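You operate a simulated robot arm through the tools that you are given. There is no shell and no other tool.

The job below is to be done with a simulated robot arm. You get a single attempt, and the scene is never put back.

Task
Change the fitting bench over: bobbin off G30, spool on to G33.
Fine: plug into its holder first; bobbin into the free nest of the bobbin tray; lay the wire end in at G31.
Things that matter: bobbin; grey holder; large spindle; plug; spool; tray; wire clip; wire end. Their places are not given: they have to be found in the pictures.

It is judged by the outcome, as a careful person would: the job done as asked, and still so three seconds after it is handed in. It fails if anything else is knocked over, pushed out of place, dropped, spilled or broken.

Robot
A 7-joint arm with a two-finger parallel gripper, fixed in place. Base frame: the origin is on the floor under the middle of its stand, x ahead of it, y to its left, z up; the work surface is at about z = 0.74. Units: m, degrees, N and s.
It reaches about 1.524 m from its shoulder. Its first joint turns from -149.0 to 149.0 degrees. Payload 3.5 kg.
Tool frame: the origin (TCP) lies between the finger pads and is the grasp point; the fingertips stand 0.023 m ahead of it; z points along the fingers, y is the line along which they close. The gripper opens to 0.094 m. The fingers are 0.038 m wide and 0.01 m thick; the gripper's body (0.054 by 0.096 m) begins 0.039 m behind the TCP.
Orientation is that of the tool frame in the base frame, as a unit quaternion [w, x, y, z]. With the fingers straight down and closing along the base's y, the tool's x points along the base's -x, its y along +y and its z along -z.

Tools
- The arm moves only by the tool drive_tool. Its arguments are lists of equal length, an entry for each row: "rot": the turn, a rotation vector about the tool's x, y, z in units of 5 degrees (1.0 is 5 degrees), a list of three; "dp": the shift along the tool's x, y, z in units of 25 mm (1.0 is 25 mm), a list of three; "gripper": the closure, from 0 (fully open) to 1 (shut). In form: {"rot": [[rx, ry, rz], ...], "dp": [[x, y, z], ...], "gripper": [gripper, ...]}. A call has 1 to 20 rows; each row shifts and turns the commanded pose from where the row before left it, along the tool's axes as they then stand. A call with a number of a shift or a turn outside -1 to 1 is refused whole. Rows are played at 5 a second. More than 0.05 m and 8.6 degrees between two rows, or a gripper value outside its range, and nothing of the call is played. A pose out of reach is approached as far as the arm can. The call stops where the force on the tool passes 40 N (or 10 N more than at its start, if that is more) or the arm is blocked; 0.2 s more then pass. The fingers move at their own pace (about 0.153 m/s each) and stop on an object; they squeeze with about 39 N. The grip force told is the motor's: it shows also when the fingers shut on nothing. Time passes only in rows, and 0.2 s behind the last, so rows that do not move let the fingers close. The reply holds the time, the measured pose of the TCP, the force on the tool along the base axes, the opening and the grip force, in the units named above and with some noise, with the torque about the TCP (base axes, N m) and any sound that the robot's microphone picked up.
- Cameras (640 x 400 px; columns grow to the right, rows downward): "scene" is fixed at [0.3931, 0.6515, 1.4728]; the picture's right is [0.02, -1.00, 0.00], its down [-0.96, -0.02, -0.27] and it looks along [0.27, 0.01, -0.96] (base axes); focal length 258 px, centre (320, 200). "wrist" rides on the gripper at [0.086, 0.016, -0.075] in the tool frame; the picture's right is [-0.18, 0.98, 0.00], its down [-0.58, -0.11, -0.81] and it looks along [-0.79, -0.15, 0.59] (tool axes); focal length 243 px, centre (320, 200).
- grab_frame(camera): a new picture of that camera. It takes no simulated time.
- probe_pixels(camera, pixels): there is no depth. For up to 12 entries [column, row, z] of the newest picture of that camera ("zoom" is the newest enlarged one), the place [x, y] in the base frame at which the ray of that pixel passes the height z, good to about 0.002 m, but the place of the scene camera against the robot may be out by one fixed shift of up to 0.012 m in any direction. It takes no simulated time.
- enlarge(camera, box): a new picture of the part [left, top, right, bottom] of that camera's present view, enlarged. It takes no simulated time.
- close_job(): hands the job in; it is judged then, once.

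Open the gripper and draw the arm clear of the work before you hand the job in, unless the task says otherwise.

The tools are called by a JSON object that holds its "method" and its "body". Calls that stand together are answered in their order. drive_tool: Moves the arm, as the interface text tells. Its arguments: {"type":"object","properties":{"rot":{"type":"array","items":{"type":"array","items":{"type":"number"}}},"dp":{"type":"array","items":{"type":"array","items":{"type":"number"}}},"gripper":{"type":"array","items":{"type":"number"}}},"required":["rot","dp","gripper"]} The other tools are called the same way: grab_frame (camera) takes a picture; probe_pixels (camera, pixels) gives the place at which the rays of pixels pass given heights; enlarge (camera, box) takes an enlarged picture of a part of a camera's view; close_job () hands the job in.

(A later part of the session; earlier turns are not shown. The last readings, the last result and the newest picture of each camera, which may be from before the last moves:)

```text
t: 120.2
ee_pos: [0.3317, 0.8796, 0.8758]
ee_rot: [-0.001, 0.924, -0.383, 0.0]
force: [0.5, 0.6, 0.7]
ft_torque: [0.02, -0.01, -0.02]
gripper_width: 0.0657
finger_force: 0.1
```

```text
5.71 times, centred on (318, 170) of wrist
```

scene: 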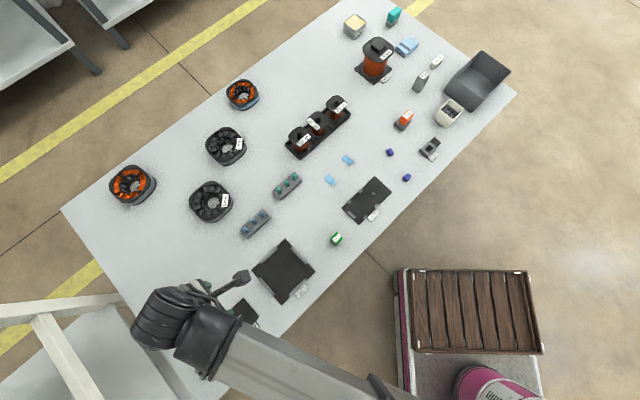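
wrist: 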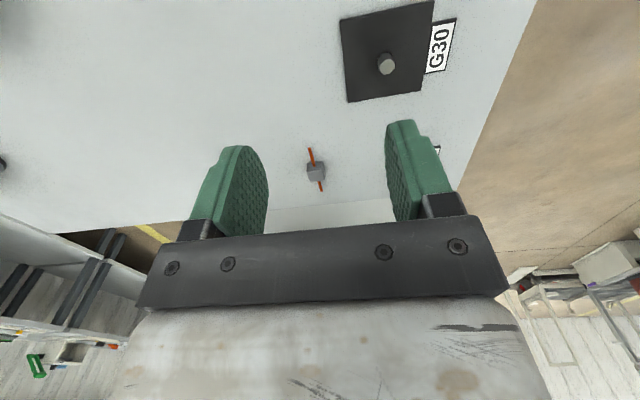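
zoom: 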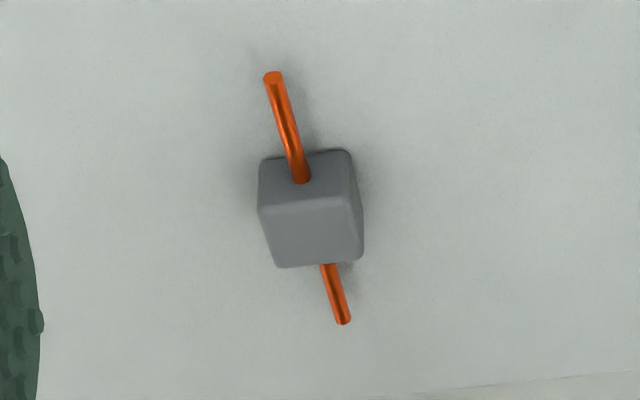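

Probing the block's faces and rod ends at candidate heights.

{"method": "probe_pixels", "body": {"camera": "zoom", "pixels": [[260, 160, 0.74], [349, 150, 0.74], [261, 209, 0.755], [353, 199, 0.755], [261, 209, 0.76], [353, 199, 0.76], [279, 266, 0.758], [363, 257, 0.758], [273, 78, 0.749], [343, 320, 0.749], [301, 178, 0.749], [327, 266, 0.749]]}}

{"method": "probe_pixels", "body": {"camera": "zoom", "pixels": [[260, 160, 0.74], [349, 150, 0.74], [261, 209, 0.755], [353, 199, 0.755], [261, 209, 0.76], [353, 199, 0.76], [279, 266, 0.758], [363, 257, 0.758], [273, 78, 0.749], [343, 320, 0.749], [301, 178, 0.749], [327, 266, 0.749]]}}

```text
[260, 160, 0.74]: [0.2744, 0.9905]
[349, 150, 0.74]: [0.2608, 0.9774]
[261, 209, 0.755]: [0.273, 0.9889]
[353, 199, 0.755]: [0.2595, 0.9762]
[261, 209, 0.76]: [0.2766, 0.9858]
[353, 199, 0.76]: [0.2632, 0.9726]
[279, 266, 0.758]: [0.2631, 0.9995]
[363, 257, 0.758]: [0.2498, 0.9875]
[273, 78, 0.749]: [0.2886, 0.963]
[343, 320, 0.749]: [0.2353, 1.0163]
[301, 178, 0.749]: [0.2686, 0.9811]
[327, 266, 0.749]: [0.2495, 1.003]
```

```text
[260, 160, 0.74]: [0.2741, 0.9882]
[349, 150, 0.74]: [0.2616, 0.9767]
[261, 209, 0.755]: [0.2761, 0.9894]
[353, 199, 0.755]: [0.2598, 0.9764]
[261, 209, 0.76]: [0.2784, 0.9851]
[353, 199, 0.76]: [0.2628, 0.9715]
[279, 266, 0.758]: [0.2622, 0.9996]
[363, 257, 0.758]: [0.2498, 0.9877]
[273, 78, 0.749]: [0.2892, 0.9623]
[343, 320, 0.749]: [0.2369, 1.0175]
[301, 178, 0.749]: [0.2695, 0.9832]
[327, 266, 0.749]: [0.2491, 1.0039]
```

The block is about 18×18×15 mm centred at (0.261, 0.990), rod about 76 mm long at mid-height (z≈0.748), along the 135° direction. Before gripping I measure the clip with a clear view.

{"method": "drive_tool", "body": {"rot": [[0, 0, 0], [0, 0, 0], [0, 0, 0], [0, 0, 0], [0, 0, 0], [0, 0, 0]], "dp": [[-0.04, 0.91, 0.12], [-0.04, 0.91, 0.12], [-0.04, 0.91, 0.12], [-0.04, 0.91, 0.12], [-0.04, 0.91, 0.12], [0, 0, 0]], "gripper": [0.3, 0.3, 0.3, 0.3, 0.3, 0.3]}}

{"method": "grab_frame", "body": {"camera": "wrist"}}

{"method": "enlarge", "body": {"camera": "wrist", "box": [275, 120, 375, 210]}}

```text
t: 121.6
ee_pos: [0.2525, 0.8003, 0.8634]
ee_rot: [0.0, 0.924, -0.383, 0.0]
force: [-0.7, -0.1, -0.1]
ft_torque: [-0.02, -0.01, 0.02]
gripper_width: 0.0659
finger_force: 0.0
```

```text
taken
```

wrist: 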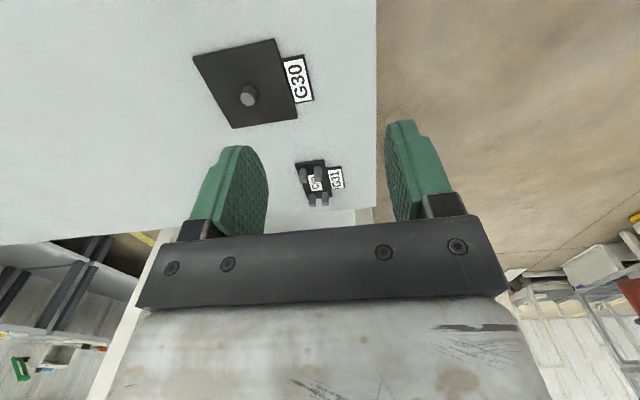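

```text
4.44 times, centred on (325, 165) of wrist
```

zoom: 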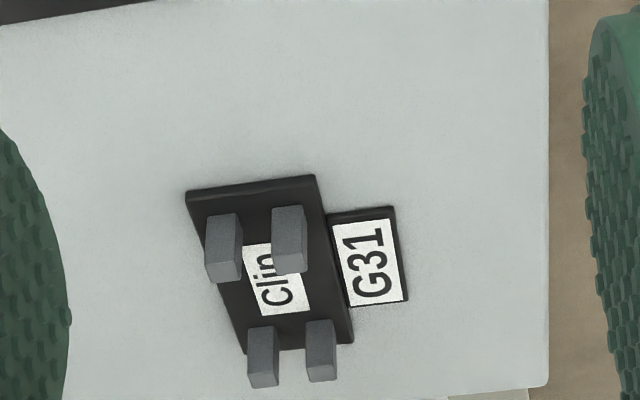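

The clip's posts are in pairs with a gap about twice the rod's width. I move directly above the clip for a close, steep view.

{"method": "drive_tool", "body": {"rot": [[0, 0, 0], [0, 0, 0], [0, 0, 0], [0, 0, 0], [0, 0, 0], [0, 0, 0], [0, 0, 0]], "dp": [[-0.9, -0.16, -0.11], [-0.9, -0.16, -0.11], [-0.9, -0.16, -0.11], [-0.9, -0.16, -0.11], [-0.9, -0.16, -0.11], [-0.9, -0.16, -0.11], [0, 0, 0]], "gripper": [0.3, 0.3, 0.3, 0.3, 0.3, 0.3, 0.3]}}

{"method": "grab_frame", "body": {"camera": "wrist"}}

{"method": "enlarge", "body": {"camera": "wrist", "box": [260, 0, 400, 110]}}

```text
t: 123.2
ee_pos: [0.1728, 0.9141, 0.878]
ee_rot: [0.0, 0.924, -0.383, 0.0]
force: [0.0, -0.6, 0.4]
ft_torque: [0.02, 0.02, 0.0]
gripper_width: 0.066
finger_force: 0.0
```

```text
taken
```

wrist: 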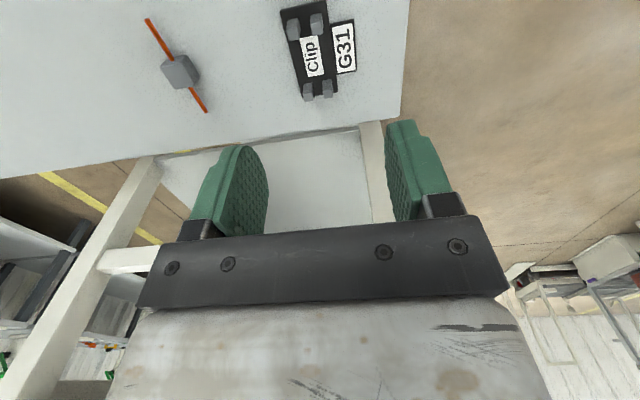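

```text
3.64 times, centred on (330, 55) of wrist
```

zoom: 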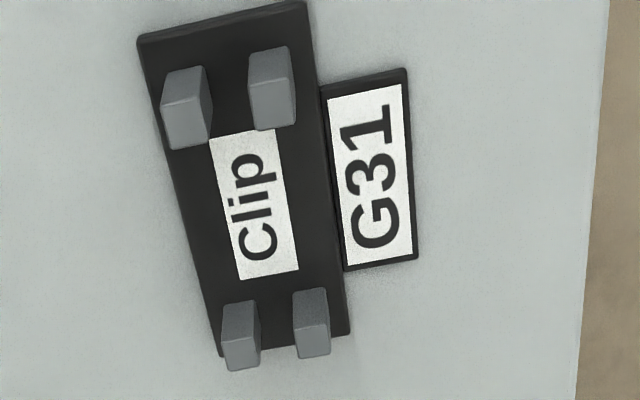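

Excellent view. I probe the plate corners, the post bases and post tops at candidate heights.

{"method": "probe_pixels", "body": {"camera": "zoom", "pixels": [[137, 42, 0.745], [302, 8, 0.745], [350, 335, 0.745], [222, 357, 0.745], [163, 72, 0.745], [205, 66, 0.745], [250, 54, 0.745], [290, 47, 0.745], [163, 106, 0.757], [208, 98, 0.757], [250, 88, 0.757], [293, 82, 0.757]]}}

{"method": "probe_pixels", "body": {"camera": "zoom", "pixels": [[137, 42, 0.745], [302, 8, 0.745], [350, 335, 0.745], [222, 357, 0.745], [163, 72, 0.745], [205, 66, 0.745], [250, 54, 0.745], [290, 47, 0.745], [163, 106, 0.757], [208, 98, 0.757], [250, 88, 0.757], [293, 82, 0.757]]}}

{"method": "probe_pixels", "body": {"camera": "zoom", "pixels": [[210, 140, 0.757], [170, 149, 0.757], [254, 130, 0.757], [295, 122, 0.757], [222, 343, 0.757], [256, 338, 0.757], [260, 365, 0.757], [227, 371, 0.757], [296, 327, 0.757], [328, 322, 0.757], [330, 352, 0.757], [302, 358, 0.757]]}}

{"method": "probe_pixels", "body": {"camera": "zoom", "pixels": [[210, 140, 0.757], [170, 149, 0.757], [254, 130, 0.757], [295, 122, 0.757], [222, 343, 0.757], [256, 338, 0.757], [260, 365, 0.757], [227, 371, 0.757], [296, 327, 0.757], [328, 322, 0.757], [330, 352, 0.757], [302, 358, 0.757]]}}

```text
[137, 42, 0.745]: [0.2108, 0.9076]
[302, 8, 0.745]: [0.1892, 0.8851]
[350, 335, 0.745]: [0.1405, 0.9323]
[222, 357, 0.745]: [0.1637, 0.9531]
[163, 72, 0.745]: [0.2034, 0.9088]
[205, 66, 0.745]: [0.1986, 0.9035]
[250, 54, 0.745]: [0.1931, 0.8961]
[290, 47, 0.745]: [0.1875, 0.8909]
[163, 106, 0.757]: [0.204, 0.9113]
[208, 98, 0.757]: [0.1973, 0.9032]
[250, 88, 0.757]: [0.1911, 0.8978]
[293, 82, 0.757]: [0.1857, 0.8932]
```

```text
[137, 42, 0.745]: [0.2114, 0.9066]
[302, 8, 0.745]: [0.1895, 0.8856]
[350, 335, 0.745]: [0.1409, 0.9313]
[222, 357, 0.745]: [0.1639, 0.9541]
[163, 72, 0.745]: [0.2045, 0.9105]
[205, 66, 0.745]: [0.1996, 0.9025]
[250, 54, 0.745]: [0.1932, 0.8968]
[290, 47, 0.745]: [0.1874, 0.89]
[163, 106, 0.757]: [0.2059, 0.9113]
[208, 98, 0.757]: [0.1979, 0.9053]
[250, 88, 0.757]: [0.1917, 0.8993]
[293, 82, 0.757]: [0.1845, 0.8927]
```

```text
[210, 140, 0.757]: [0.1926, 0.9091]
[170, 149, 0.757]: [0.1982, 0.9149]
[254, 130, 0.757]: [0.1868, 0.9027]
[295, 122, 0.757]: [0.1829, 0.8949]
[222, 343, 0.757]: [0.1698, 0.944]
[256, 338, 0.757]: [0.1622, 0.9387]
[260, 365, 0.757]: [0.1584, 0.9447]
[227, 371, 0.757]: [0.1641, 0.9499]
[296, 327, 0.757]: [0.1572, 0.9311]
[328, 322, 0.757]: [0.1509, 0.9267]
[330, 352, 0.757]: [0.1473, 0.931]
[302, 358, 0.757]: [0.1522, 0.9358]
```

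```text
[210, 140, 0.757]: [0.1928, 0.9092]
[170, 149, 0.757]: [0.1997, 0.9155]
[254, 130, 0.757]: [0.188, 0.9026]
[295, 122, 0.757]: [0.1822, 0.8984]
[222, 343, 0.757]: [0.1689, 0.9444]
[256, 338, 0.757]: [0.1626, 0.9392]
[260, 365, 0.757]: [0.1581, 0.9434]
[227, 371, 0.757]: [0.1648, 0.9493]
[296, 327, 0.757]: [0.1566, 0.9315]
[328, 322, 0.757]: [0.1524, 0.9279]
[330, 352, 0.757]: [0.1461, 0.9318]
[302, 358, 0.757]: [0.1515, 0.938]
```

The clip: gap between posts is about 9 mm (centre f=0.775), 42 mm clear between the post pairs, post tops z≈0.757, plate z≈0.745, centre at about (0.1756, 0.9201). Everything fits with the fingers between the pairs. Now I go above the wire end's block.

{"method": "drive_tool", "body": {"rot": [[0, 0, 0], [0, 0, 0], [0, 0, 0], [0, 0, 0], [0, 0, 0], [0, 0, 0]], "dp": [[0.074, -0.927, 0.1], [0.074, -0.927, 0.1], [0.074, -0.927, 0.1], [0.074, -0.927, 0.1], [0.074, -0.927, 0.1], [0, 0, 0]], "gripper": [0.35, 0.4, 0.45, 0.5, 0.5, 0.5]}}

{"method": "grab_frame", "body": {"camera": "wrist"}}

{"method": "enlarge", "body": {"camera": "wrist", "box": [270, 0, 380, 100]}}

```text
t: 124.6
ee_pos: [0.2599, 0.9877, 0.8679]
ee_rot: [0.0, 0.924, -0.383, 0.0]
force: [0.5, 0.3, 0.2]
ft_torque: [-0.03, 0.02, -0.01]
gripper_width: 0.047
finger_force: 0.0
```

```text
taken
```

wrist: 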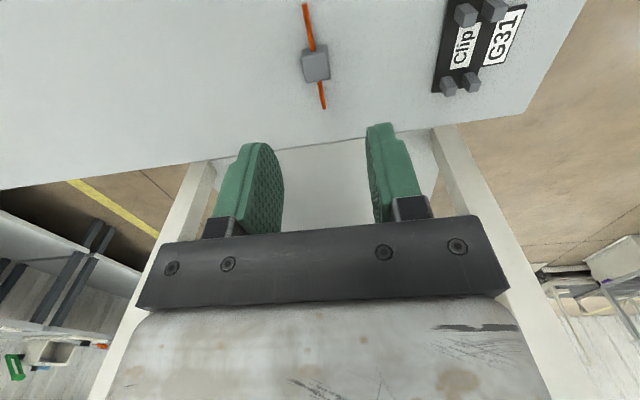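

```text
4.00 times, centred on (325, 50) of wrist
```

zoom: 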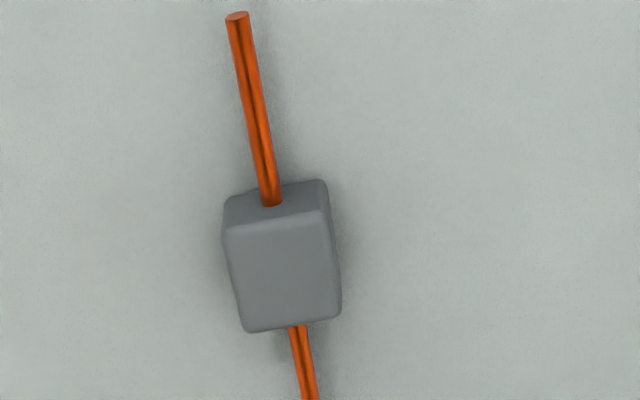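

Probing the block's top corners and rod points here.

{"method": "probe_pixels", "body": {"camera": "zoom", "pixels": [[223, 232, 0.755], [330, 214, 0.755], [342, 312, 0.755], [247, 332, 0.755], [238, 16, 0.748], [271, 204, 0.748], [297, 328, 0.748], [311, 398, 0.748], [226, 198, 0.741], [324, 182, 0.741]]}}

{"method": "probe_pixels", "body": {"camera": "zoom", "pixels": [[223, 232, 0.755], [330, 214, 0.755], [342, 312, 0.755], [247, 332, 0.755], [238, 16, 0.748], [271, 204, 0.748], [297, 328, 0.748], [311, 398, 0.748], [226, 198, 0.741], [324, 182, 0.741]]}}

{"method": "probe_pixels", "body": {"camera": "zoom", "pixels": [[223, 232, 0.755], [330, 214, 0.755], [342, 312, 0.755], [247, 332, 0.755], [238, 16, 0.748], [271, 204, 0.748], [297, 328, 0.748], [311, 398, 0.748], [226, 198, 0.741], [324, 182, 0.741]]}}

```text
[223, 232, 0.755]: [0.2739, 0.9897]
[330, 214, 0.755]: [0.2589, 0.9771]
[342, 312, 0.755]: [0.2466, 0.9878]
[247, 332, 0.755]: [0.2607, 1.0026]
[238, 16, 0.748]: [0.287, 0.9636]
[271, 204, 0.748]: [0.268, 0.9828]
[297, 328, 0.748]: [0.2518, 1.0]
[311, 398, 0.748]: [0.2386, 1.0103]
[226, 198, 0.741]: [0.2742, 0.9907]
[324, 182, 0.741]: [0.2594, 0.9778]
```

```text
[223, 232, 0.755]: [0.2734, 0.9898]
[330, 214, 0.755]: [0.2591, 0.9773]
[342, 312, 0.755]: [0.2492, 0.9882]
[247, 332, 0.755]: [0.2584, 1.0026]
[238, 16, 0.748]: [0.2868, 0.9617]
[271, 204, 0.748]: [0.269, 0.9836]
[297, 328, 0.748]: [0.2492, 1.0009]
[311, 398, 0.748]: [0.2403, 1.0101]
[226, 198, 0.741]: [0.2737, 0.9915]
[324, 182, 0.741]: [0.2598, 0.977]
```

```text
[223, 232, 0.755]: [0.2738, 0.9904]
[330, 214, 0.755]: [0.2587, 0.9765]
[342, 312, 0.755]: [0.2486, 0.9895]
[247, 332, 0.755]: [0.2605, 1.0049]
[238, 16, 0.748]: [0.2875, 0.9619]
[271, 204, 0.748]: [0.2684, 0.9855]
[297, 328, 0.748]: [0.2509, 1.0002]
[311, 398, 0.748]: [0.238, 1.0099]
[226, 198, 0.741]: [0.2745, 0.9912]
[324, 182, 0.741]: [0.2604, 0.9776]
```

The block's centre is f=0.884, g=0.516; the TCP is 2 mm off in f. I correct and descend to 30 mm above grip height, then re-check.

{"method": "drive_tool", "body": {"rot": [[0, 0, 0], [0, 0, 0], [0, 0, 0], [0, 0, 0], [0, 0, 0], [0, 0, 0]], "dp": [[-0.04, -0.07, 0], [0, 0, 0.7], [0, 0, 0.7], [0, 0, 0.7], [0, 0, 0.6], [0, 0, 0]], "gripper": [0.5, 0.5, 0.5, 0.5, 0.5, 0.5]}}

{"method": "grab_frame", "body": {"camera": "wrist"}}

{"method": "enlarge", "body": {"camera": "wrist", "box": [220, 60, 420, 220]}}

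```text
t: 126.0
ee_pos: [0.2607, 0.9902, 0.7986]
ee_rot: [0.0, 0.924, -0.383, 0.0]
force: [0.2, 0.0, -0.6]
ft_torque: [0.02, -0.02, -0.01]
gripper_width: 0.047
finger_force: 0.0
```

```text
taken
```

wrist: 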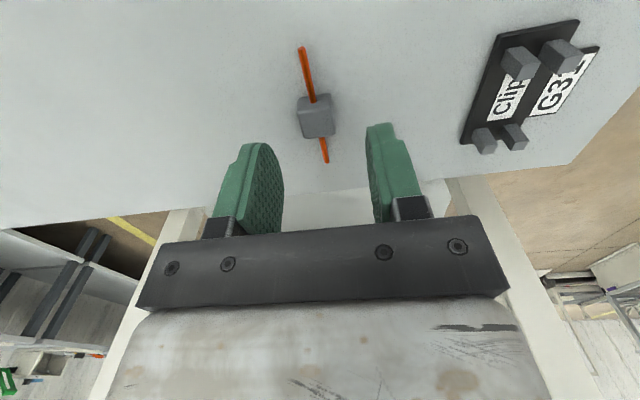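

```text
2.50 times, centred on (320, 140) of wrist
```

zoom: 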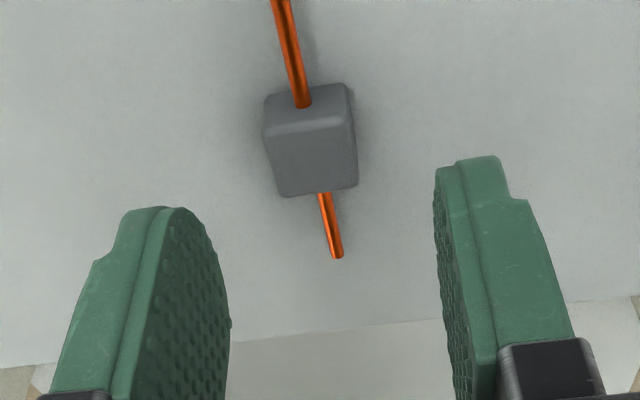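

TCP is at the block centre (f 0.8845, g 0.5158). I lower to z≈0.768 with the fingertips ~5 mm above the table and close.

{"method": "drive_tool", "body": {"rot": [[0, 0, 0], [0, 0, 0], [0, 0, 0], [0, 0, 0]], "dp": [[0, 0, 0.5], [0, 0, 0.5], [0, 0, 0.22], [0, 0, 0]], "gripper": [0.5, 0.5, 0.5, 0.5]}}

{"method": "grab_frame", "body": {"camera": "wrist"}}

{"method": "enlarge", "body": {"camera": "wrist", "box": [220, 60, 420, 220]}}

```text
t: 127.0
ee_pos: [0.2611, 0.9883, 0.7681]
ee_rot: [-0.001, 0.924, -0.382, -0.001]
force: [0.3, 0.1, 0.3]
ft_torque: [0.01, 0.01, -0.01]
gripper_width: 0.0468
finger_force: 0.1
```

```text
taken
```

wrist: 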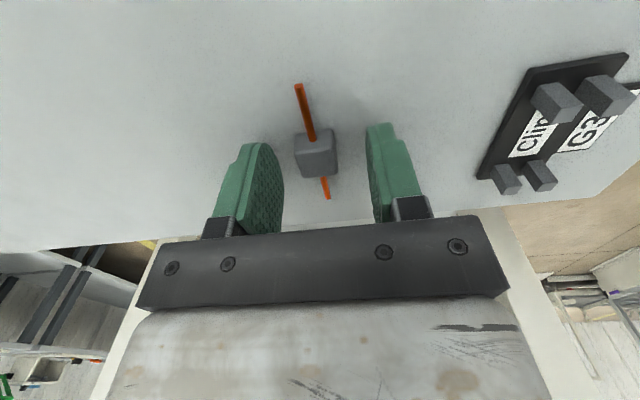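

```text
2.50 times, centred on (320, 140) of wrist
```

zoom: 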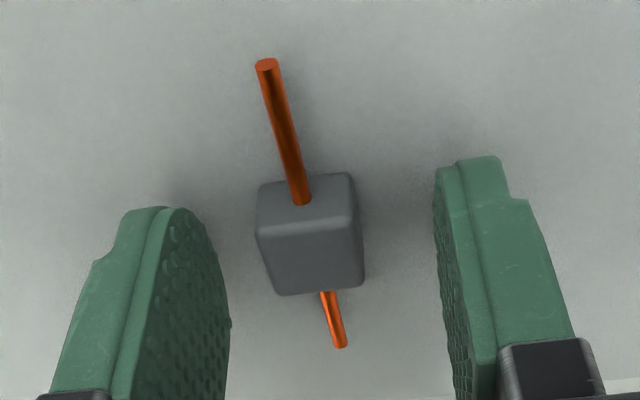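

The block lies between the pads. I close on it.

{"method": "drive_tool", "body": {"rot": [[0, 0, 0], [0, 0, 0], [0, 0, 0], [0, 0, 0], [0, 0, 0]], "dp": [[0, 0, 0], [0, 0, 0], [0, 0, 0], [0, 0, 0], [0, 0, 0]], "gripper": [0.6, 0.7, 0.78, 1, 1]}}

{"method": "grab_frame", "body": {"camera": "wrist"}}

{"method": "enlarge", "body": {"camera": "wrist", "box": [220, 60, 420, 220]}}

```text
t: 128.2
ee_pos: [0.2601, 0.989, 0.7684]
ee_rot: [0.0, 0.924, -0.382, 0.0]
force: [0.1, 0.7, 0.1]
ft_torque: [0.02, -0.01, 0.04]
gripper_width: 0.0181
finger_force: 39.5
```

```text
taken
```

wrist: 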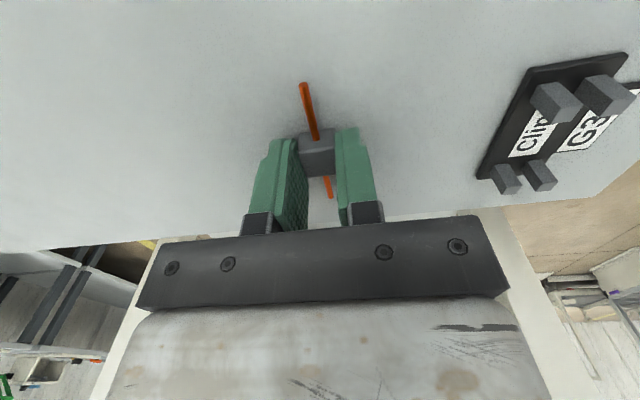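

```text
2.50 times, centred on (320, 140) of wrist
```

zoom: 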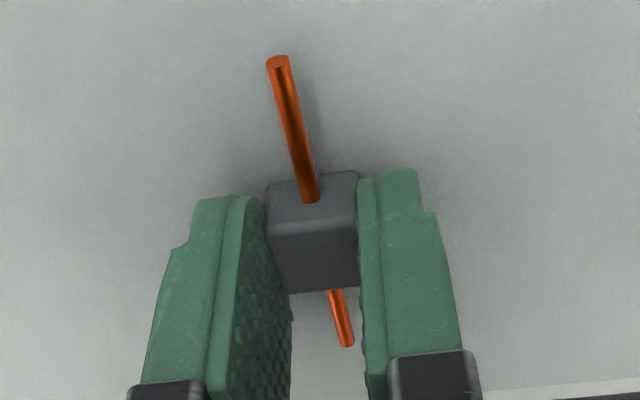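

Gripped at 18.1 mm, rod free in between. I lift 50 mm and carry it over the clip.

{"method": "drive_tool", "body": {"rot": [[0, 0, 0], [0, 0, 0], [0, 0, 0], [0, 0, 0], [0, 0, 0], [0, 0, 0], [0, 0, 0], [0, 0, 0], [0, 0, 0], [0, 0, 0], [0, 0, 0]], "dp": [[0, 0, -0.3], [0, 0, -0.6], [0, 0, -0.6], [0, 0, -0.5], [-0.07, 0.73, 0], [-0.07, 0.73, 0], [-0.07, 0.73, 0], [-0.07, 0.73, 0], [-0.07, 0.73, 0], [-0.07, 0.726, 0], [0, 0, 0]], "gripper": [1, 1, 1, 1, 1, 1, 1, 1, 1, 1, 1]}}

{"method": "grab_frame", "body": {"camera": "wrist"}}

{"method": "enlarge", "body": {"camera": "wrist", "box": [220, 20, 420, 200]}}

```text
t: 130.6
ee_pos: [0.1761, 0.9203, 0.8196]
ee_rot: [0.0, 0.924, -0.383, 0.0]
force: [0.1, -0.6, 0.2]
ft_torque: [0.0, 0.02, 0.02]
gripper_width: 0.0184
finger_force: 39.6
```

```text
taken
```

wrist: 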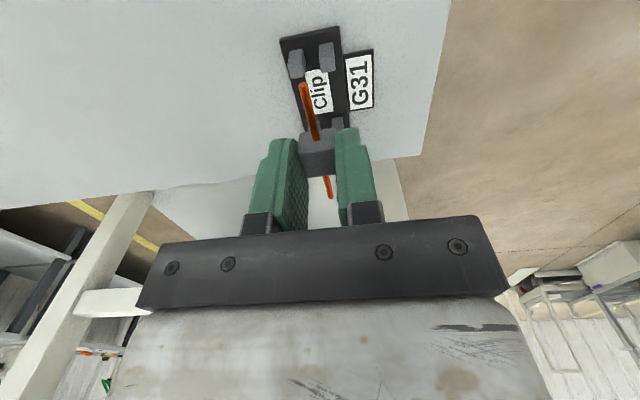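

```text
2.22 times, centred on (320, 110) of wrist
```

zoom: 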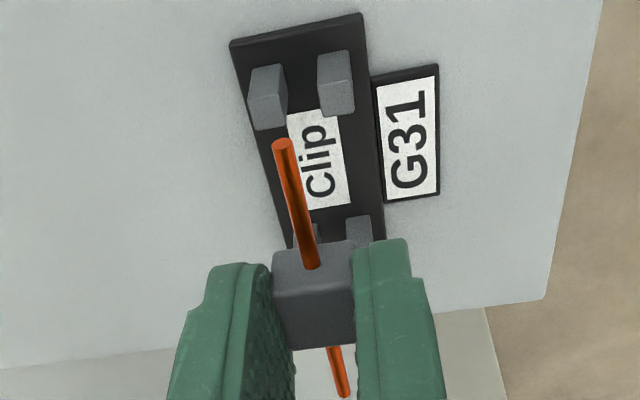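

TCP is over the clip at f=0.7753, g=0.5262. I probe the rod (at its lifted height ≈0.7995) and the posts in this same view to verify alignment.

{"method": "probe_pixels", "body": {"camera": "zoom", "pixels": [[283, 146, 0.7995], [310, 262, 0.7995], [296, 205, 0.7995], [285, 100, 0.757], [288, 126, 0.757], [319, 89, 0.757], [325, 116, 0.757], [231, 44, 0.745], [362, 14, 0.745], [384, 240, 0.745]]}}

{"method": "probe_pixels", "body": {"camera": "zoom", "pixels": [[283, 146, 0.7995], [310, 262, 0.7995], [296, 205, 0.7995], [285, 100, 0.757], [288, 126, 0.757], [319, 89, 0.757], [325, 116, 0.757], [231, 44, 0.745], [362, 14, 0.745], [384, 240, 0.745]]}}

{"method": "enlarge", "body": {"camera": "wrist", "box": [270, 25, 380, 130]}}

```text
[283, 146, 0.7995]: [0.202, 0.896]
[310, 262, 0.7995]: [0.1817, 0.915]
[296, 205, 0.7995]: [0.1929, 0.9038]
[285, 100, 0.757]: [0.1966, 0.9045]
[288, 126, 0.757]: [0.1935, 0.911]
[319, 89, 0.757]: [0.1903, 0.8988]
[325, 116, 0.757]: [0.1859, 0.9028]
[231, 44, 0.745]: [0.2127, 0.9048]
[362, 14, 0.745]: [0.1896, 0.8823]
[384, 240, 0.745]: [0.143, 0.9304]
```

```text
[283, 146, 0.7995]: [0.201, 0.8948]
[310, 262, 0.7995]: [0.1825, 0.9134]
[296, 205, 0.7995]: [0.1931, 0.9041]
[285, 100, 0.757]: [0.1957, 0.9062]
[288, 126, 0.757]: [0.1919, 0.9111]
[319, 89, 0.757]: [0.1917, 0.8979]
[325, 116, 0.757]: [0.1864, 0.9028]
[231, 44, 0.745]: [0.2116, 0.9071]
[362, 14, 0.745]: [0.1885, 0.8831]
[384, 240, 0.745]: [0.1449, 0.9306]
```

```text
3.81 times, centred on (325, 78) of wrist
```

zoom: 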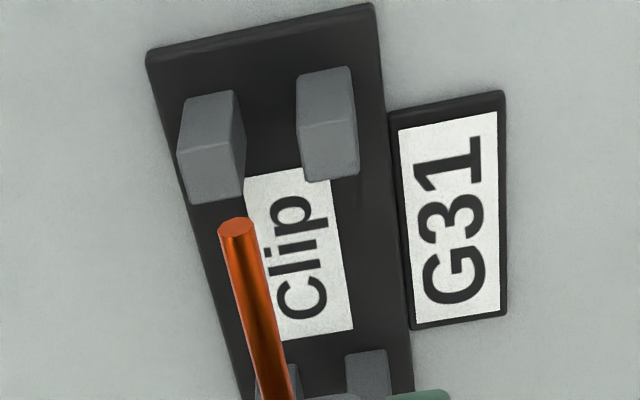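

The rod is at f=0.7755 against a gap centre of 0.7749, parallel to the clip. I nudge 0.6 mm and lower 30 mm, to just above the post tops, then recheck.

{"method": "drive_tool", "body": {"rot": [[0, 0, 0], [0, 0, 0], [0, 0, 0], [0, 0, 0]], "dp": [[0, 0.024, 0.3], [0, 0, 0.5], [0, 0, 0.4], [0, 0, 0]], "gripper": [1, 1, 1, 1]}}

{"method": "grab_frame", "body": {"camera": "wrist"}}

{"method": "enlarge", "body": {"camera": "wrist", "box": [250, 40, 400, 200]}}

```text
t: 131.6
ee_pos: [0.1765, 0.9216, 0.7889]
ee_rot: [0.0, 0.924, -0.382, 0.0]
force: [-0.2, 0.3, 1.2]
ft_torque: [-0.01, -0.01, 0.01]
gripper_width: 0.0183
finger_force: 38.9
```

```text
taken
```

wrist: 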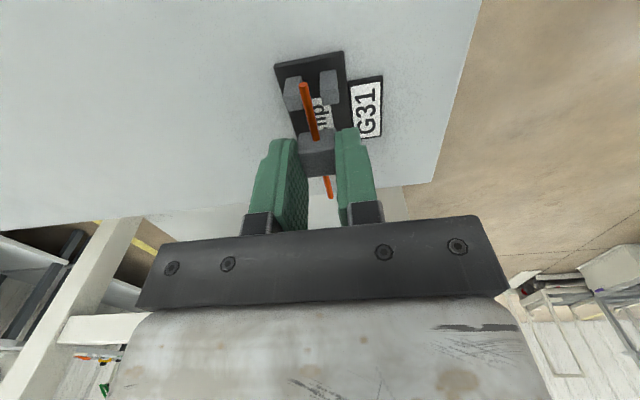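

```text
2.50 times, centred on (325, 120) of wrist
```

zoom: 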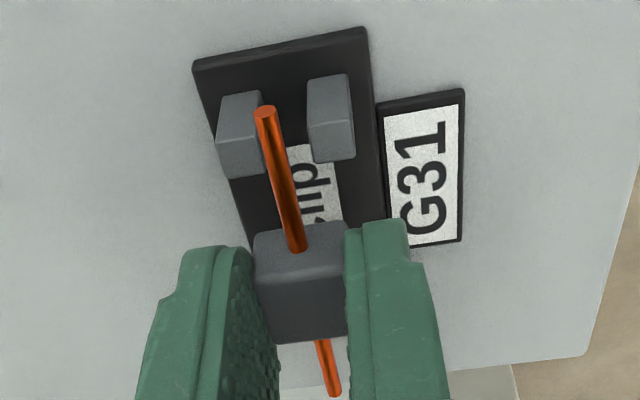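

The rod now appears close to the left post in the picture, so I probe rod (z≈0.769) and posts again for the true offset.

{"method": "enlarge", "body": {"camera": "wrist", "box": [270, 45, 370, 145]}}

```text
4.00 times, centred on (320, 95) of wrist
```

zoom: 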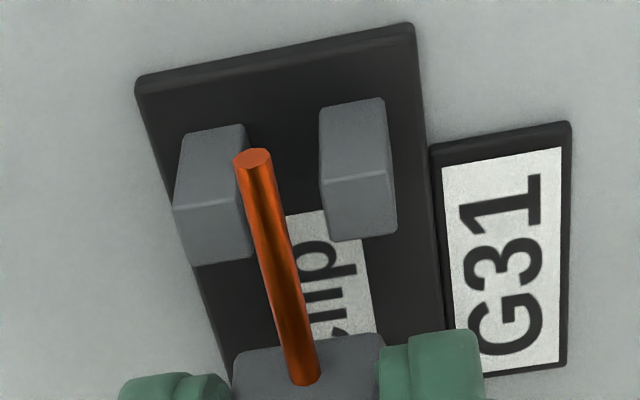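

Probing the rod's axis at three points and the inner post edges, three times.

{"method": "probe_pixels", "body": {"camera": "zoom", "pixels": [[253, 158, 0.769], [280, 267, 0.769], [304, 372, 0.769], [243, 198, 0.757], [253, 257, 0.757], [322, 182, 0.757], [332, 242, 0.757], [137, 84, 0.745], [413, 28, 0.745]]}}

{"method": "probe_pixels", "body": {"camera": "zoom", "pixels": [[253, 158, 0.769], [280, 267, 0.769], [304, 372, 0.769], [243, 198, 0.757], [253, 257, 0.757], [322, 182, 0.757], [332, 242, 0.757], [137, 84, 0.745], [413, 28, 0.745]]}}

{"method": "probe_pixels", "body": {"camera": "zoom", "pixels": [[253, 158, 0.769], [280, 267, 0.769], [304, 372, 0.769], [243, 198, 0.757], [253, 257, 0.757], [322, 182, 0.757], [332, 242, 0.757], [137, 84, 0.745], [413, 28, 0.745]]}}

```text
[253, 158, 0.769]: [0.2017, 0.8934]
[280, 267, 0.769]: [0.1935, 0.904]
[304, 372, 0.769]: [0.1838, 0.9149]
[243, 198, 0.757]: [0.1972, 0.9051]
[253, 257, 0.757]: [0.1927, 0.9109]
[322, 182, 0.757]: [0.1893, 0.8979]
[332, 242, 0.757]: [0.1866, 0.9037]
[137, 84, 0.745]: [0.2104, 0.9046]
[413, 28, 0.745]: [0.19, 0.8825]
```

```text
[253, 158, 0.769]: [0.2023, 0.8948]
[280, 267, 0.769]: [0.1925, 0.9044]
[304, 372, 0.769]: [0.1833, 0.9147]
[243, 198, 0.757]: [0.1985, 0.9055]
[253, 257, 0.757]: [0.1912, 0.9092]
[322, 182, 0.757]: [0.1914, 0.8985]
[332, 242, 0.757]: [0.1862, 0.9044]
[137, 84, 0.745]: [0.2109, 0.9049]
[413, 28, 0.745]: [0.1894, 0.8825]
```

```text
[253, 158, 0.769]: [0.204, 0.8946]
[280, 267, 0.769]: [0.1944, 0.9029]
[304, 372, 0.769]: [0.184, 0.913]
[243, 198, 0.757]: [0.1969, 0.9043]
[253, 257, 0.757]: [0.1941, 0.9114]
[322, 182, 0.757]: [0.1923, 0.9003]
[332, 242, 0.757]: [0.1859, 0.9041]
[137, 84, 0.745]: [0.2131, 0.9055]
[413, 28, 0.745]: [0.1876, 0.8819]
```

The rod is only 0.6 mm off the gap's centre with ~2 mm to spare per side. I nudge and lower 10 mm so the rod enters between the posts.

{"method": "drive_tool", "body": {"rot": [[0, 0, 0], [0, 0, 0], [0, 0, 0], [0, 0, 0], [0, 0, 0]], "dp": [[0, 0.024, 0], [0, 0, 0.15], [0, 0, 0.15], [0, 0, 0.1], [0, 0, 0]], "gripper": [1, 1, 1, 1, 1]}}

{"method": "enlarge", "body": {"camera": "wrist", "box": [260, 50, 380, 170]}}

```text
t: 132.8
ee_pos: [0.175, 0.9185, 0.779]
ee_rot: [0.0, 0.924, -0.384, 0.0]
force: [8.4, -6.9, 3.2]
ft_torque: [-0.05, -0.13, 0.06]
gripper_width: 0.0184
finger_force: 38.8
```

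```text
3.33 times, centred on (320, 110) of wrist
```

zoom: 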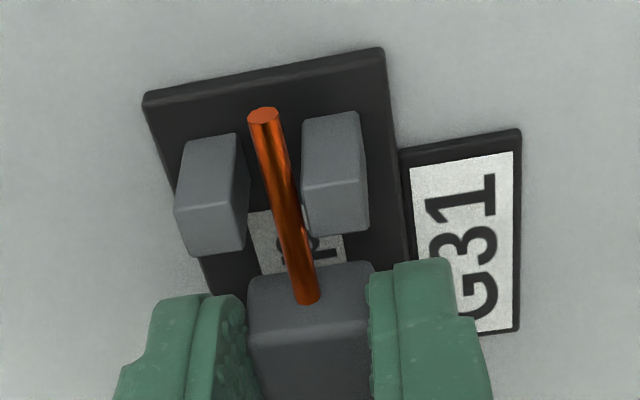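

A sideways force of about 11 N toward −g appeared while going straight down, so something touches on the far (rack) side. I look at both cameras before doing anything else.

{"method": "grab_frame", "body": {"camera": "wrist"}}

{"method": "grab_frame", "body": {"camera": "scene"}}

{"method": "enlarge", "body": {"camera": "scene", "box": [40, 260, 300, 400]}}

```text
taken
```

wrist: 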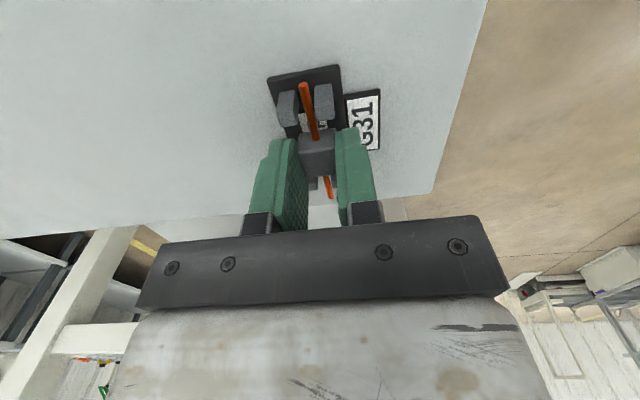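

```text
taken
```

scene: 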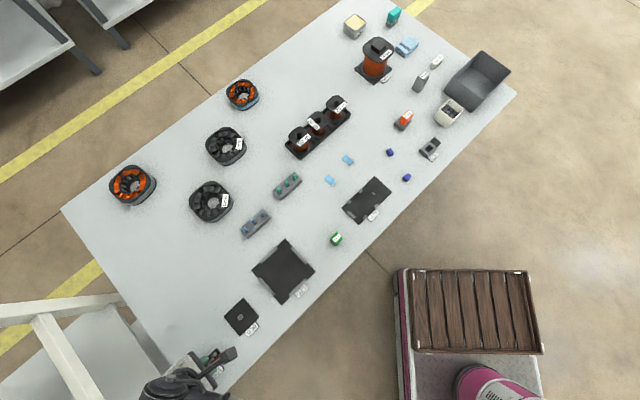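

```text
2.46 times, centred on (170, 330) of scene
```

zoom: 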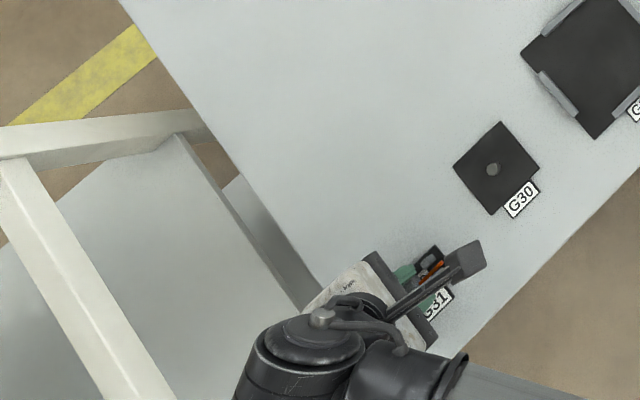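

In the scene view the wrist has clearance to the rack bar, so the likely contact is a finger edge against the far posts. I enlarge the region between the fingers.

{"method": "enlarge", "body": {"camera": "wrist", "box": [260, 110, 390, 225]}}

{"method": "enlarge", "body": {"camera": "scene", "box": [190, 330, 250, 390]}}

```text
3.48 times, centred on (325, 168) of wrist
```

zoom: 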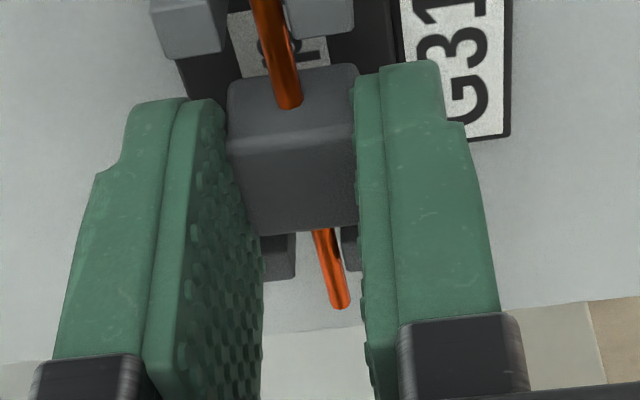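

```text
6.67 times, centred on (220, 360) of scene
```

zoom: 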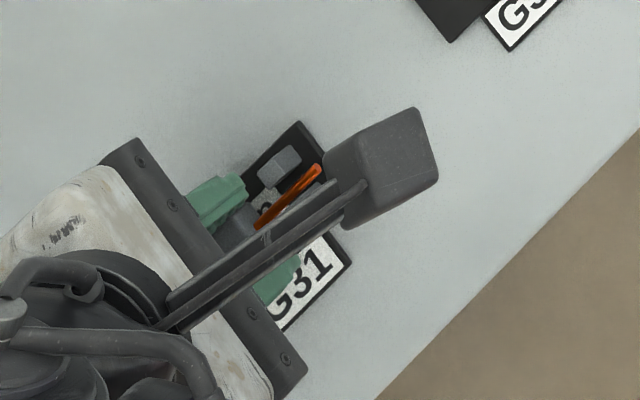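

The far posts are visible right beside the pads beyond the block, and the rod has drifted about 1.7 mm toward the right post. I back up 12 mm to release the contact and re-measure.

{"method": "drive_tool", "body": {"rot": [[0, 0, 0], [0, 0, 0], [0, 0, 0], [0, 0, 0], [0, 0, 0]], "dp": [[0, 0, -0.12], [0, 0, -0.18], [0, 0, -0.18], [0, 0, 0], [0, 0, 0]], "gripper": [1, 1, 1, 1, 1]}}

{"method": "enlarge", "body": {"camera": "wrist", "box": [260, 40, 390, 225]}}

```text
t: 134.0
ee_pos: [0.1756, 0.9197, 0.7902]
ee_rot: [0.0, 0.924, -0.383, 0.001]
force: [0.1, 0.4, -0.7]
ft_torque: [0.01, 0.0, 0.02]
gripper_width: 0.0186
finger_force: 38.8
```

```text
2.16 times, centred on (325, 132) of wrist
```

zoom: 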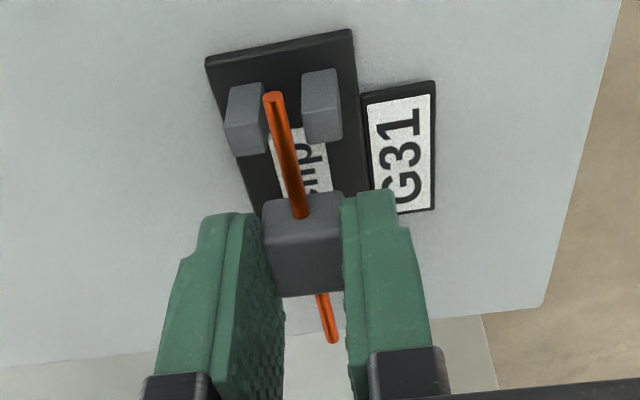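

The force vanished on lifting, and nothing slipped in the grip. The torque reading puts the contact at fingertip height on the right side by the far posts, so I examine the finger shape closely to know how wide the tips really are.

{"method": "enlarge", "body": {"camera": "wrist", "box": [240, 120, 400, 225]}}

```text
3.81 times, centred on (320, 172) of wrist
```

zoom: 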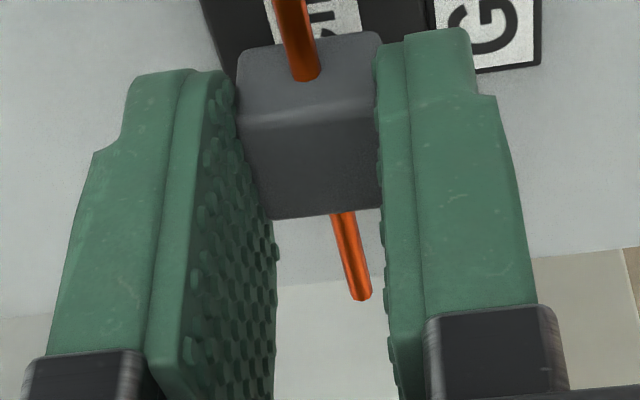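

The finger profile is rounded, so by my numbers the fingers should clear the posts; I need to find where contact begins. I lower again in 2.5 mm steps, reading the force each time.

{"method": "drive_tool", "body": {"rot": [[0, 0, 0], [0, 0, 0]], "dp": [[0, 0, 0.12], [0, 0, 0]], "gripper": [1, 1]}}

{"method": "drive_tool", "body": {"rot": [[0, 0, 0], [0, 0, 0]], "dp": [[0, 0, 0.1], [0, 0, 0]], "gripper": [1, 1]}}

```text
t: 134.6
ee_pos: [0.1766, 0.9193, 0.7876]
ee_rot: [0.0, 0.924, -0.382, 0.0]
force: [1.1, -0.2, -0.5]
ft_torque: [0.01, -0.01, 0.0]
gripper_width: 0.0182
finger_force: 39.3
```

```text
t: 135.2
ee_pos: [0.1766, 0.9196, 0.7845]
ee_rot: [0.001, 0.924, -0.383, 0.0]
force: [-0.1, 0.8, 0.1]
ft_torque: [0.01, 0.01, 0.0]
gripper_width: 0.0182
finger_force: 38.7
```

Free at z=0.7845. Another 2 mm.

{"method": "drive_tool", "body": {"rot": [[0, 0, 0], [0, 0, 0]], "dp": [[0, 0, 0.08], [0, 0, 0]], "gripper": [1, 1]}}

{"method": "enlarge", "body": {"camera": "wrist", "box": [260, 60, 380, 180]}}

```text
t: 135.8
ee_pos: [0.1766, 0.9193, 0.7838]
ee_rot: [0.001, 0.924, -0.383, 0.001]
force: [1.1, 0.1, -0.3]
ft_torque: [0.01, -0.02, 0.0]
gripper_width: 0.0182
finger_force: 39.0
```

```text
3.33 times, centred on (320, 120) of wrist
```

zoom: 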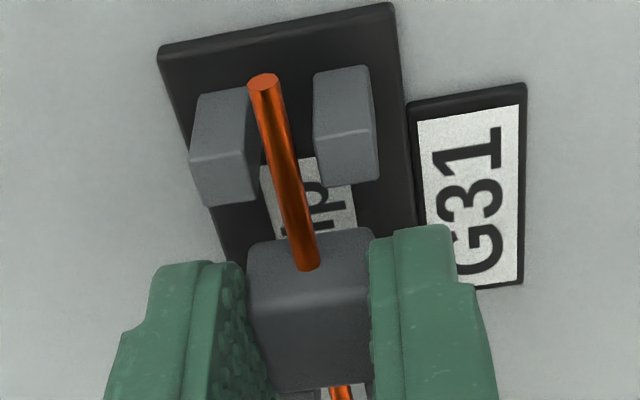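

The rod is centred between the near posts here (rod 283, posts 250/317). I continue down 2 mm at a time.

{"method": "drive_tool", "body": {"rot": [[0, 0, 0], [0, 0, 0]], "dp": [[0, 0, 0.08], [0, 0, 0]], "gripper": [1, 1]}}

{"method": "drive_tool", "body": {"rot": [[0, 0, 0], [0, 0, 0]], "dp": [[0, 0, 0.06], [0, 0, 0]], "gripper": [1, 1]}}

{"method": "enlarge", "body": {"camera": "wrist", "box": [260, 60, 380, 180]}}

```text
t: 136.4
ee_pos: [0.1757, 0.9189, 0.7798]
ee_rot: [-0.001, 0.924, -0.382, 0.0]
force: [-1.3, 0.2, -0.3]
ft_torque: [0.0, 0.05, 0.0]
gripper_width: 0.0182
finger_force: 38.6
```

```text
t: 137.0
ee_pos: [0.1767, 0.9204, 0.7807]
ee_rot: [0.0, 0.924, -0.382, 0.0]
force: [-0.1, 0.4, -0.3]
ft_torque: [-0.01, -0.01, 0.0]
gripper_width: 0.0183
finger_force: 39.0
```

```text
3.33 times, centred on (320, 120) of wrist
```

zoom: 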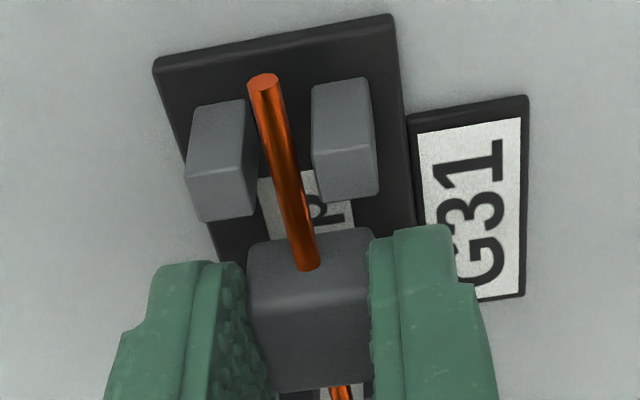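

No force this time at the same height, with the rod still centred. I continue downward in small steps.

{"method": "drive_tool", "body": {"rot": [[0, 0, 0], [0, 0, 0]], "dp": [[0, 0, 0.06], [0, 0, 0]], "gripper": [1, 1]}}

{"method": "drive_tool", "body": {"rot": [[0, 0, 0], [0, 0, 0]], "dp": [[0, 0, 0.06], [0, 0, 0]], "gripper": [1, 1]}}

{"method": "enlarge", "body": {"camera": "wrist", "box": [260, 60, 380, 180]}}

```text
t: 137.6
ee_pos: [0.1751, 0.9196, 0.7788]
ee_rot: [0.0, 0.924, -0.382, 0.0]
force: [-1.0, 0.4, 0.2]
ft_torque: [-0.01, -0.01, -0.01]
gripper_width: 0.0182
finger_force: 39.1
```

```text
t: 138.2
ee_pos: [0.1755, 0.9176, 0.7765]
ee_rot: [0.0, 0.924, -0.383, 0.001]
force: [-0.3, -0.3, 0.2]
ft_torque: [0.0, 0.0, 0.02]
gripper_width: 0.0181
finger_force: 39.0
```

```text
3.33 times, centred on (320, 120) of wrist
```

zoom: 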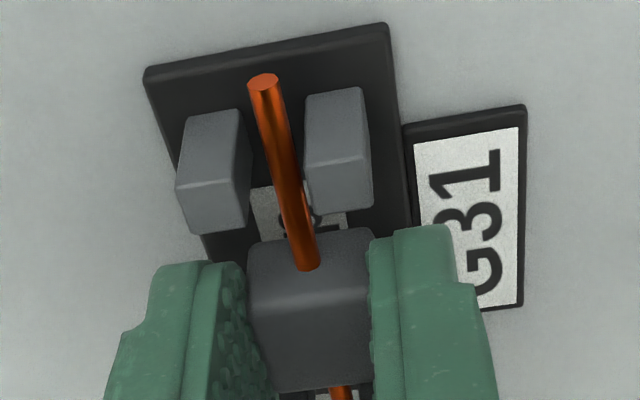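

The rod has drifted about 1.5–2 mm toward the right post (reading f=0.773). I correct in tool −y and check again.

{"method": "drive_tool", "body": {"rot": [[0, 0, 0], [0, 0, 0]], "dp": [[0, -0.07, 0], [0, 0, 0]], "gripper": [1, 1]}}

{"method": "enlarge", "body": {"camera": "wrist", "box": [260, 60, 380, 180]}}

```text
t: 138.8
ee_pos: [0.1755, 0.9186, 0.775]
ee_rot: [0.001, 0.924, -0.383, 0.0]
force: [0.4, 0.7, -0.5]
ft_torque: [0.0, 0.01, 0.01]
gripper_width: 0.0183
finger_force: 38.9
```

```text
3.33 times, centred on (320, 120) of wrist
```

zoom: 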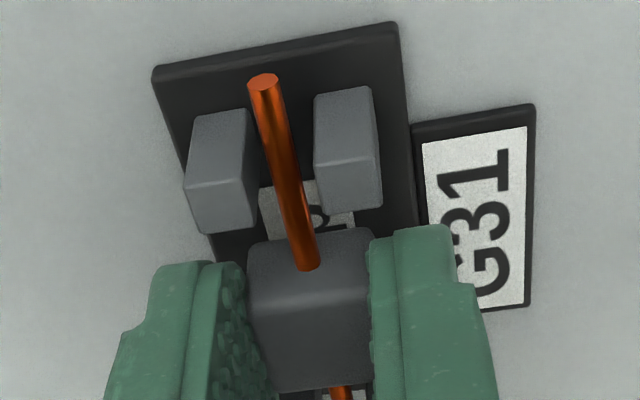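

Centred again (rod 286 between 252 and 317) and the rod is now below the post tops. I lower the last 2–3 mm to contact.

{"method": "drive_tool", "body": {"rot": [[0, 0, 0], [0, 0, 0]], "dp": [[0, 0, 0.05], [0, 0, 0]], "gripper": [1, 1]}}

{"method": "enlarge", "body": {"camera": "wrist", "box": [260, 60, 380, 180]}}

```text
t: 139.4
ee_pos: [0.176, 0.9187, 0.7758]
ee_rot: [0.0, 0.924, -0.383, 0.0]
force: [-0.1, -1.1, -0.8]
ft_torque: [0.01, 0.04, 0.01]
gripper_width: 0.0185
finger_force: 38.9
```

```text
3.33 times, centred on (320, 120) of wrist
```

zoom: 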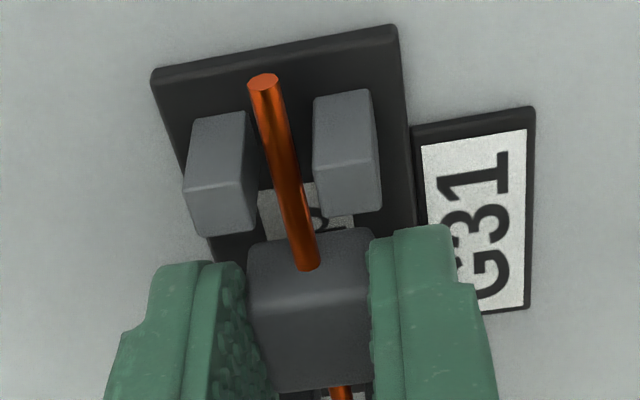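

Still no contact and still centred. I continue 1.25 mm at a time.

{"method": "drive_tool", "body": {"rot": [[0, 0, 0], [0, 0, 0]], "dp": [[0, 0, 0.05], [0, 0, 0]], "gripper": [1, 1]}}

{"method": "drive_tool", "body": {"rot": [[0, 0, 0], [0, 0, 0]], "dp": [[0, 0, 0.05], [0, 0, 0]], "gripper": [1, 1]}}

{"method": "enlarge", "body": {"camera": "wrist", "box": [260, 60, 380, 180]}}

```text
t: 140.0
ee_pos: [0.1772, 0.9197, 0.7735]
ee_rot: [0.0, 0.924, -0.382, 0.0]
force: [2.3, -1.7, 1.5]
ft_torque: [-0.02, -0.06, 0.0]
gripper_width: 0.0183
finger_force: 38.7
```

```text
t: 140.6
ee_pos: [0.1761, 0.9201, 0.7736]
ee_rot: [0.0, 0.924, -0.382, 0.0]
force: [1.4, -1.7, 0.3]
ft_torque: [0.0, -0.03, 0.03]
gripper_width: 0.0181
finger_force: 39.5
```

```text
3.33 times, centred on (320, 120) of wrist
```

zoom: 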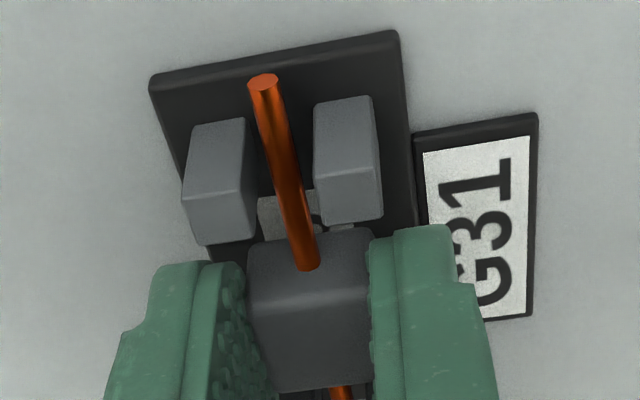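

At the expected seat height (z≈0.7735) with small forces. One more small step to confirm vertical contact.

{"method": "drive_tool", "body": {"rot": [[0, 0, 0], [0, 0, 0]], "dp": [[0, 0, 0.04], [0, 0, 0]], "gripper": [1, 1]}}

{"method": "grab_frame", "body": {"camera": "wrist"}}

{"method": "enlarge", "body": {"camera": "wrist", "box": [260, 60, 380, 180]}}

```text
t: 141.2
ee_pos: [0.1766, 0.9204, 0.7726]
ee_rot: [0.001, 0.924, -0.382, -0.001]
force: [0.2, -1.6, 0.4]
ft_torque: [0.01, -0.03, 0.06]
gripper_width: 0.0184
finger_force: 38.4
```

```text
taken
```

wrist: 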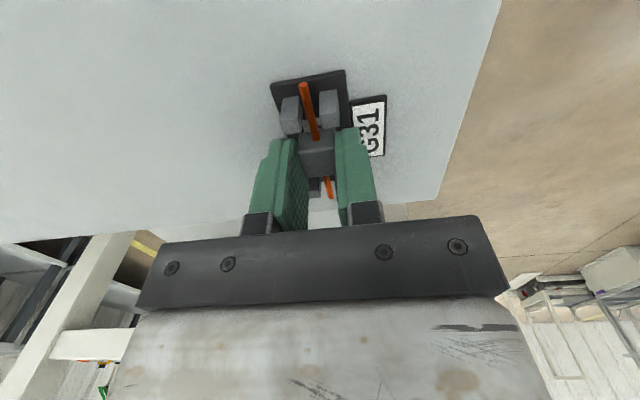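

```text
3.33 times, centred on (320, 120) of wrist
```

zoom: 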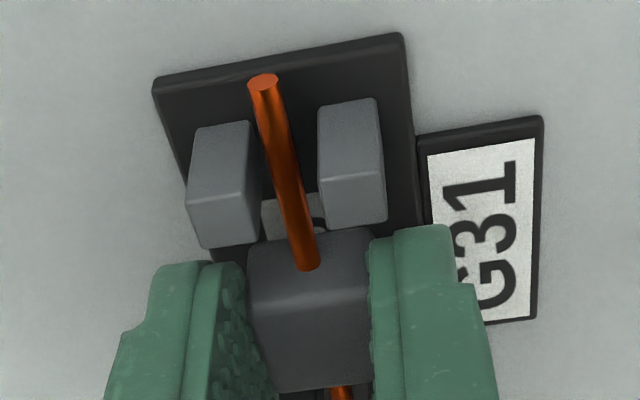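

Centred and no vertical contact yet. Another 1 mm step.

{"method": "drive_tool", "body": {"rot": [[0, 0, 0], [0, 0, 0]], "dp": [[0, 0, 0.04], [0, 0, 0]], "gripper": [1, 1]}}

```text
t: 141.8
ee_pos: [0.1769, 0.9201, 0.7731]
ee_rot: [0.0, 0.924, -0.383, 0.0]
force: [6.4, -4.8, 9.5]
ft_torque: [-0.06, -0.03, 0.05]
gripper_width: 0.0183
finger_force: 39.4
```

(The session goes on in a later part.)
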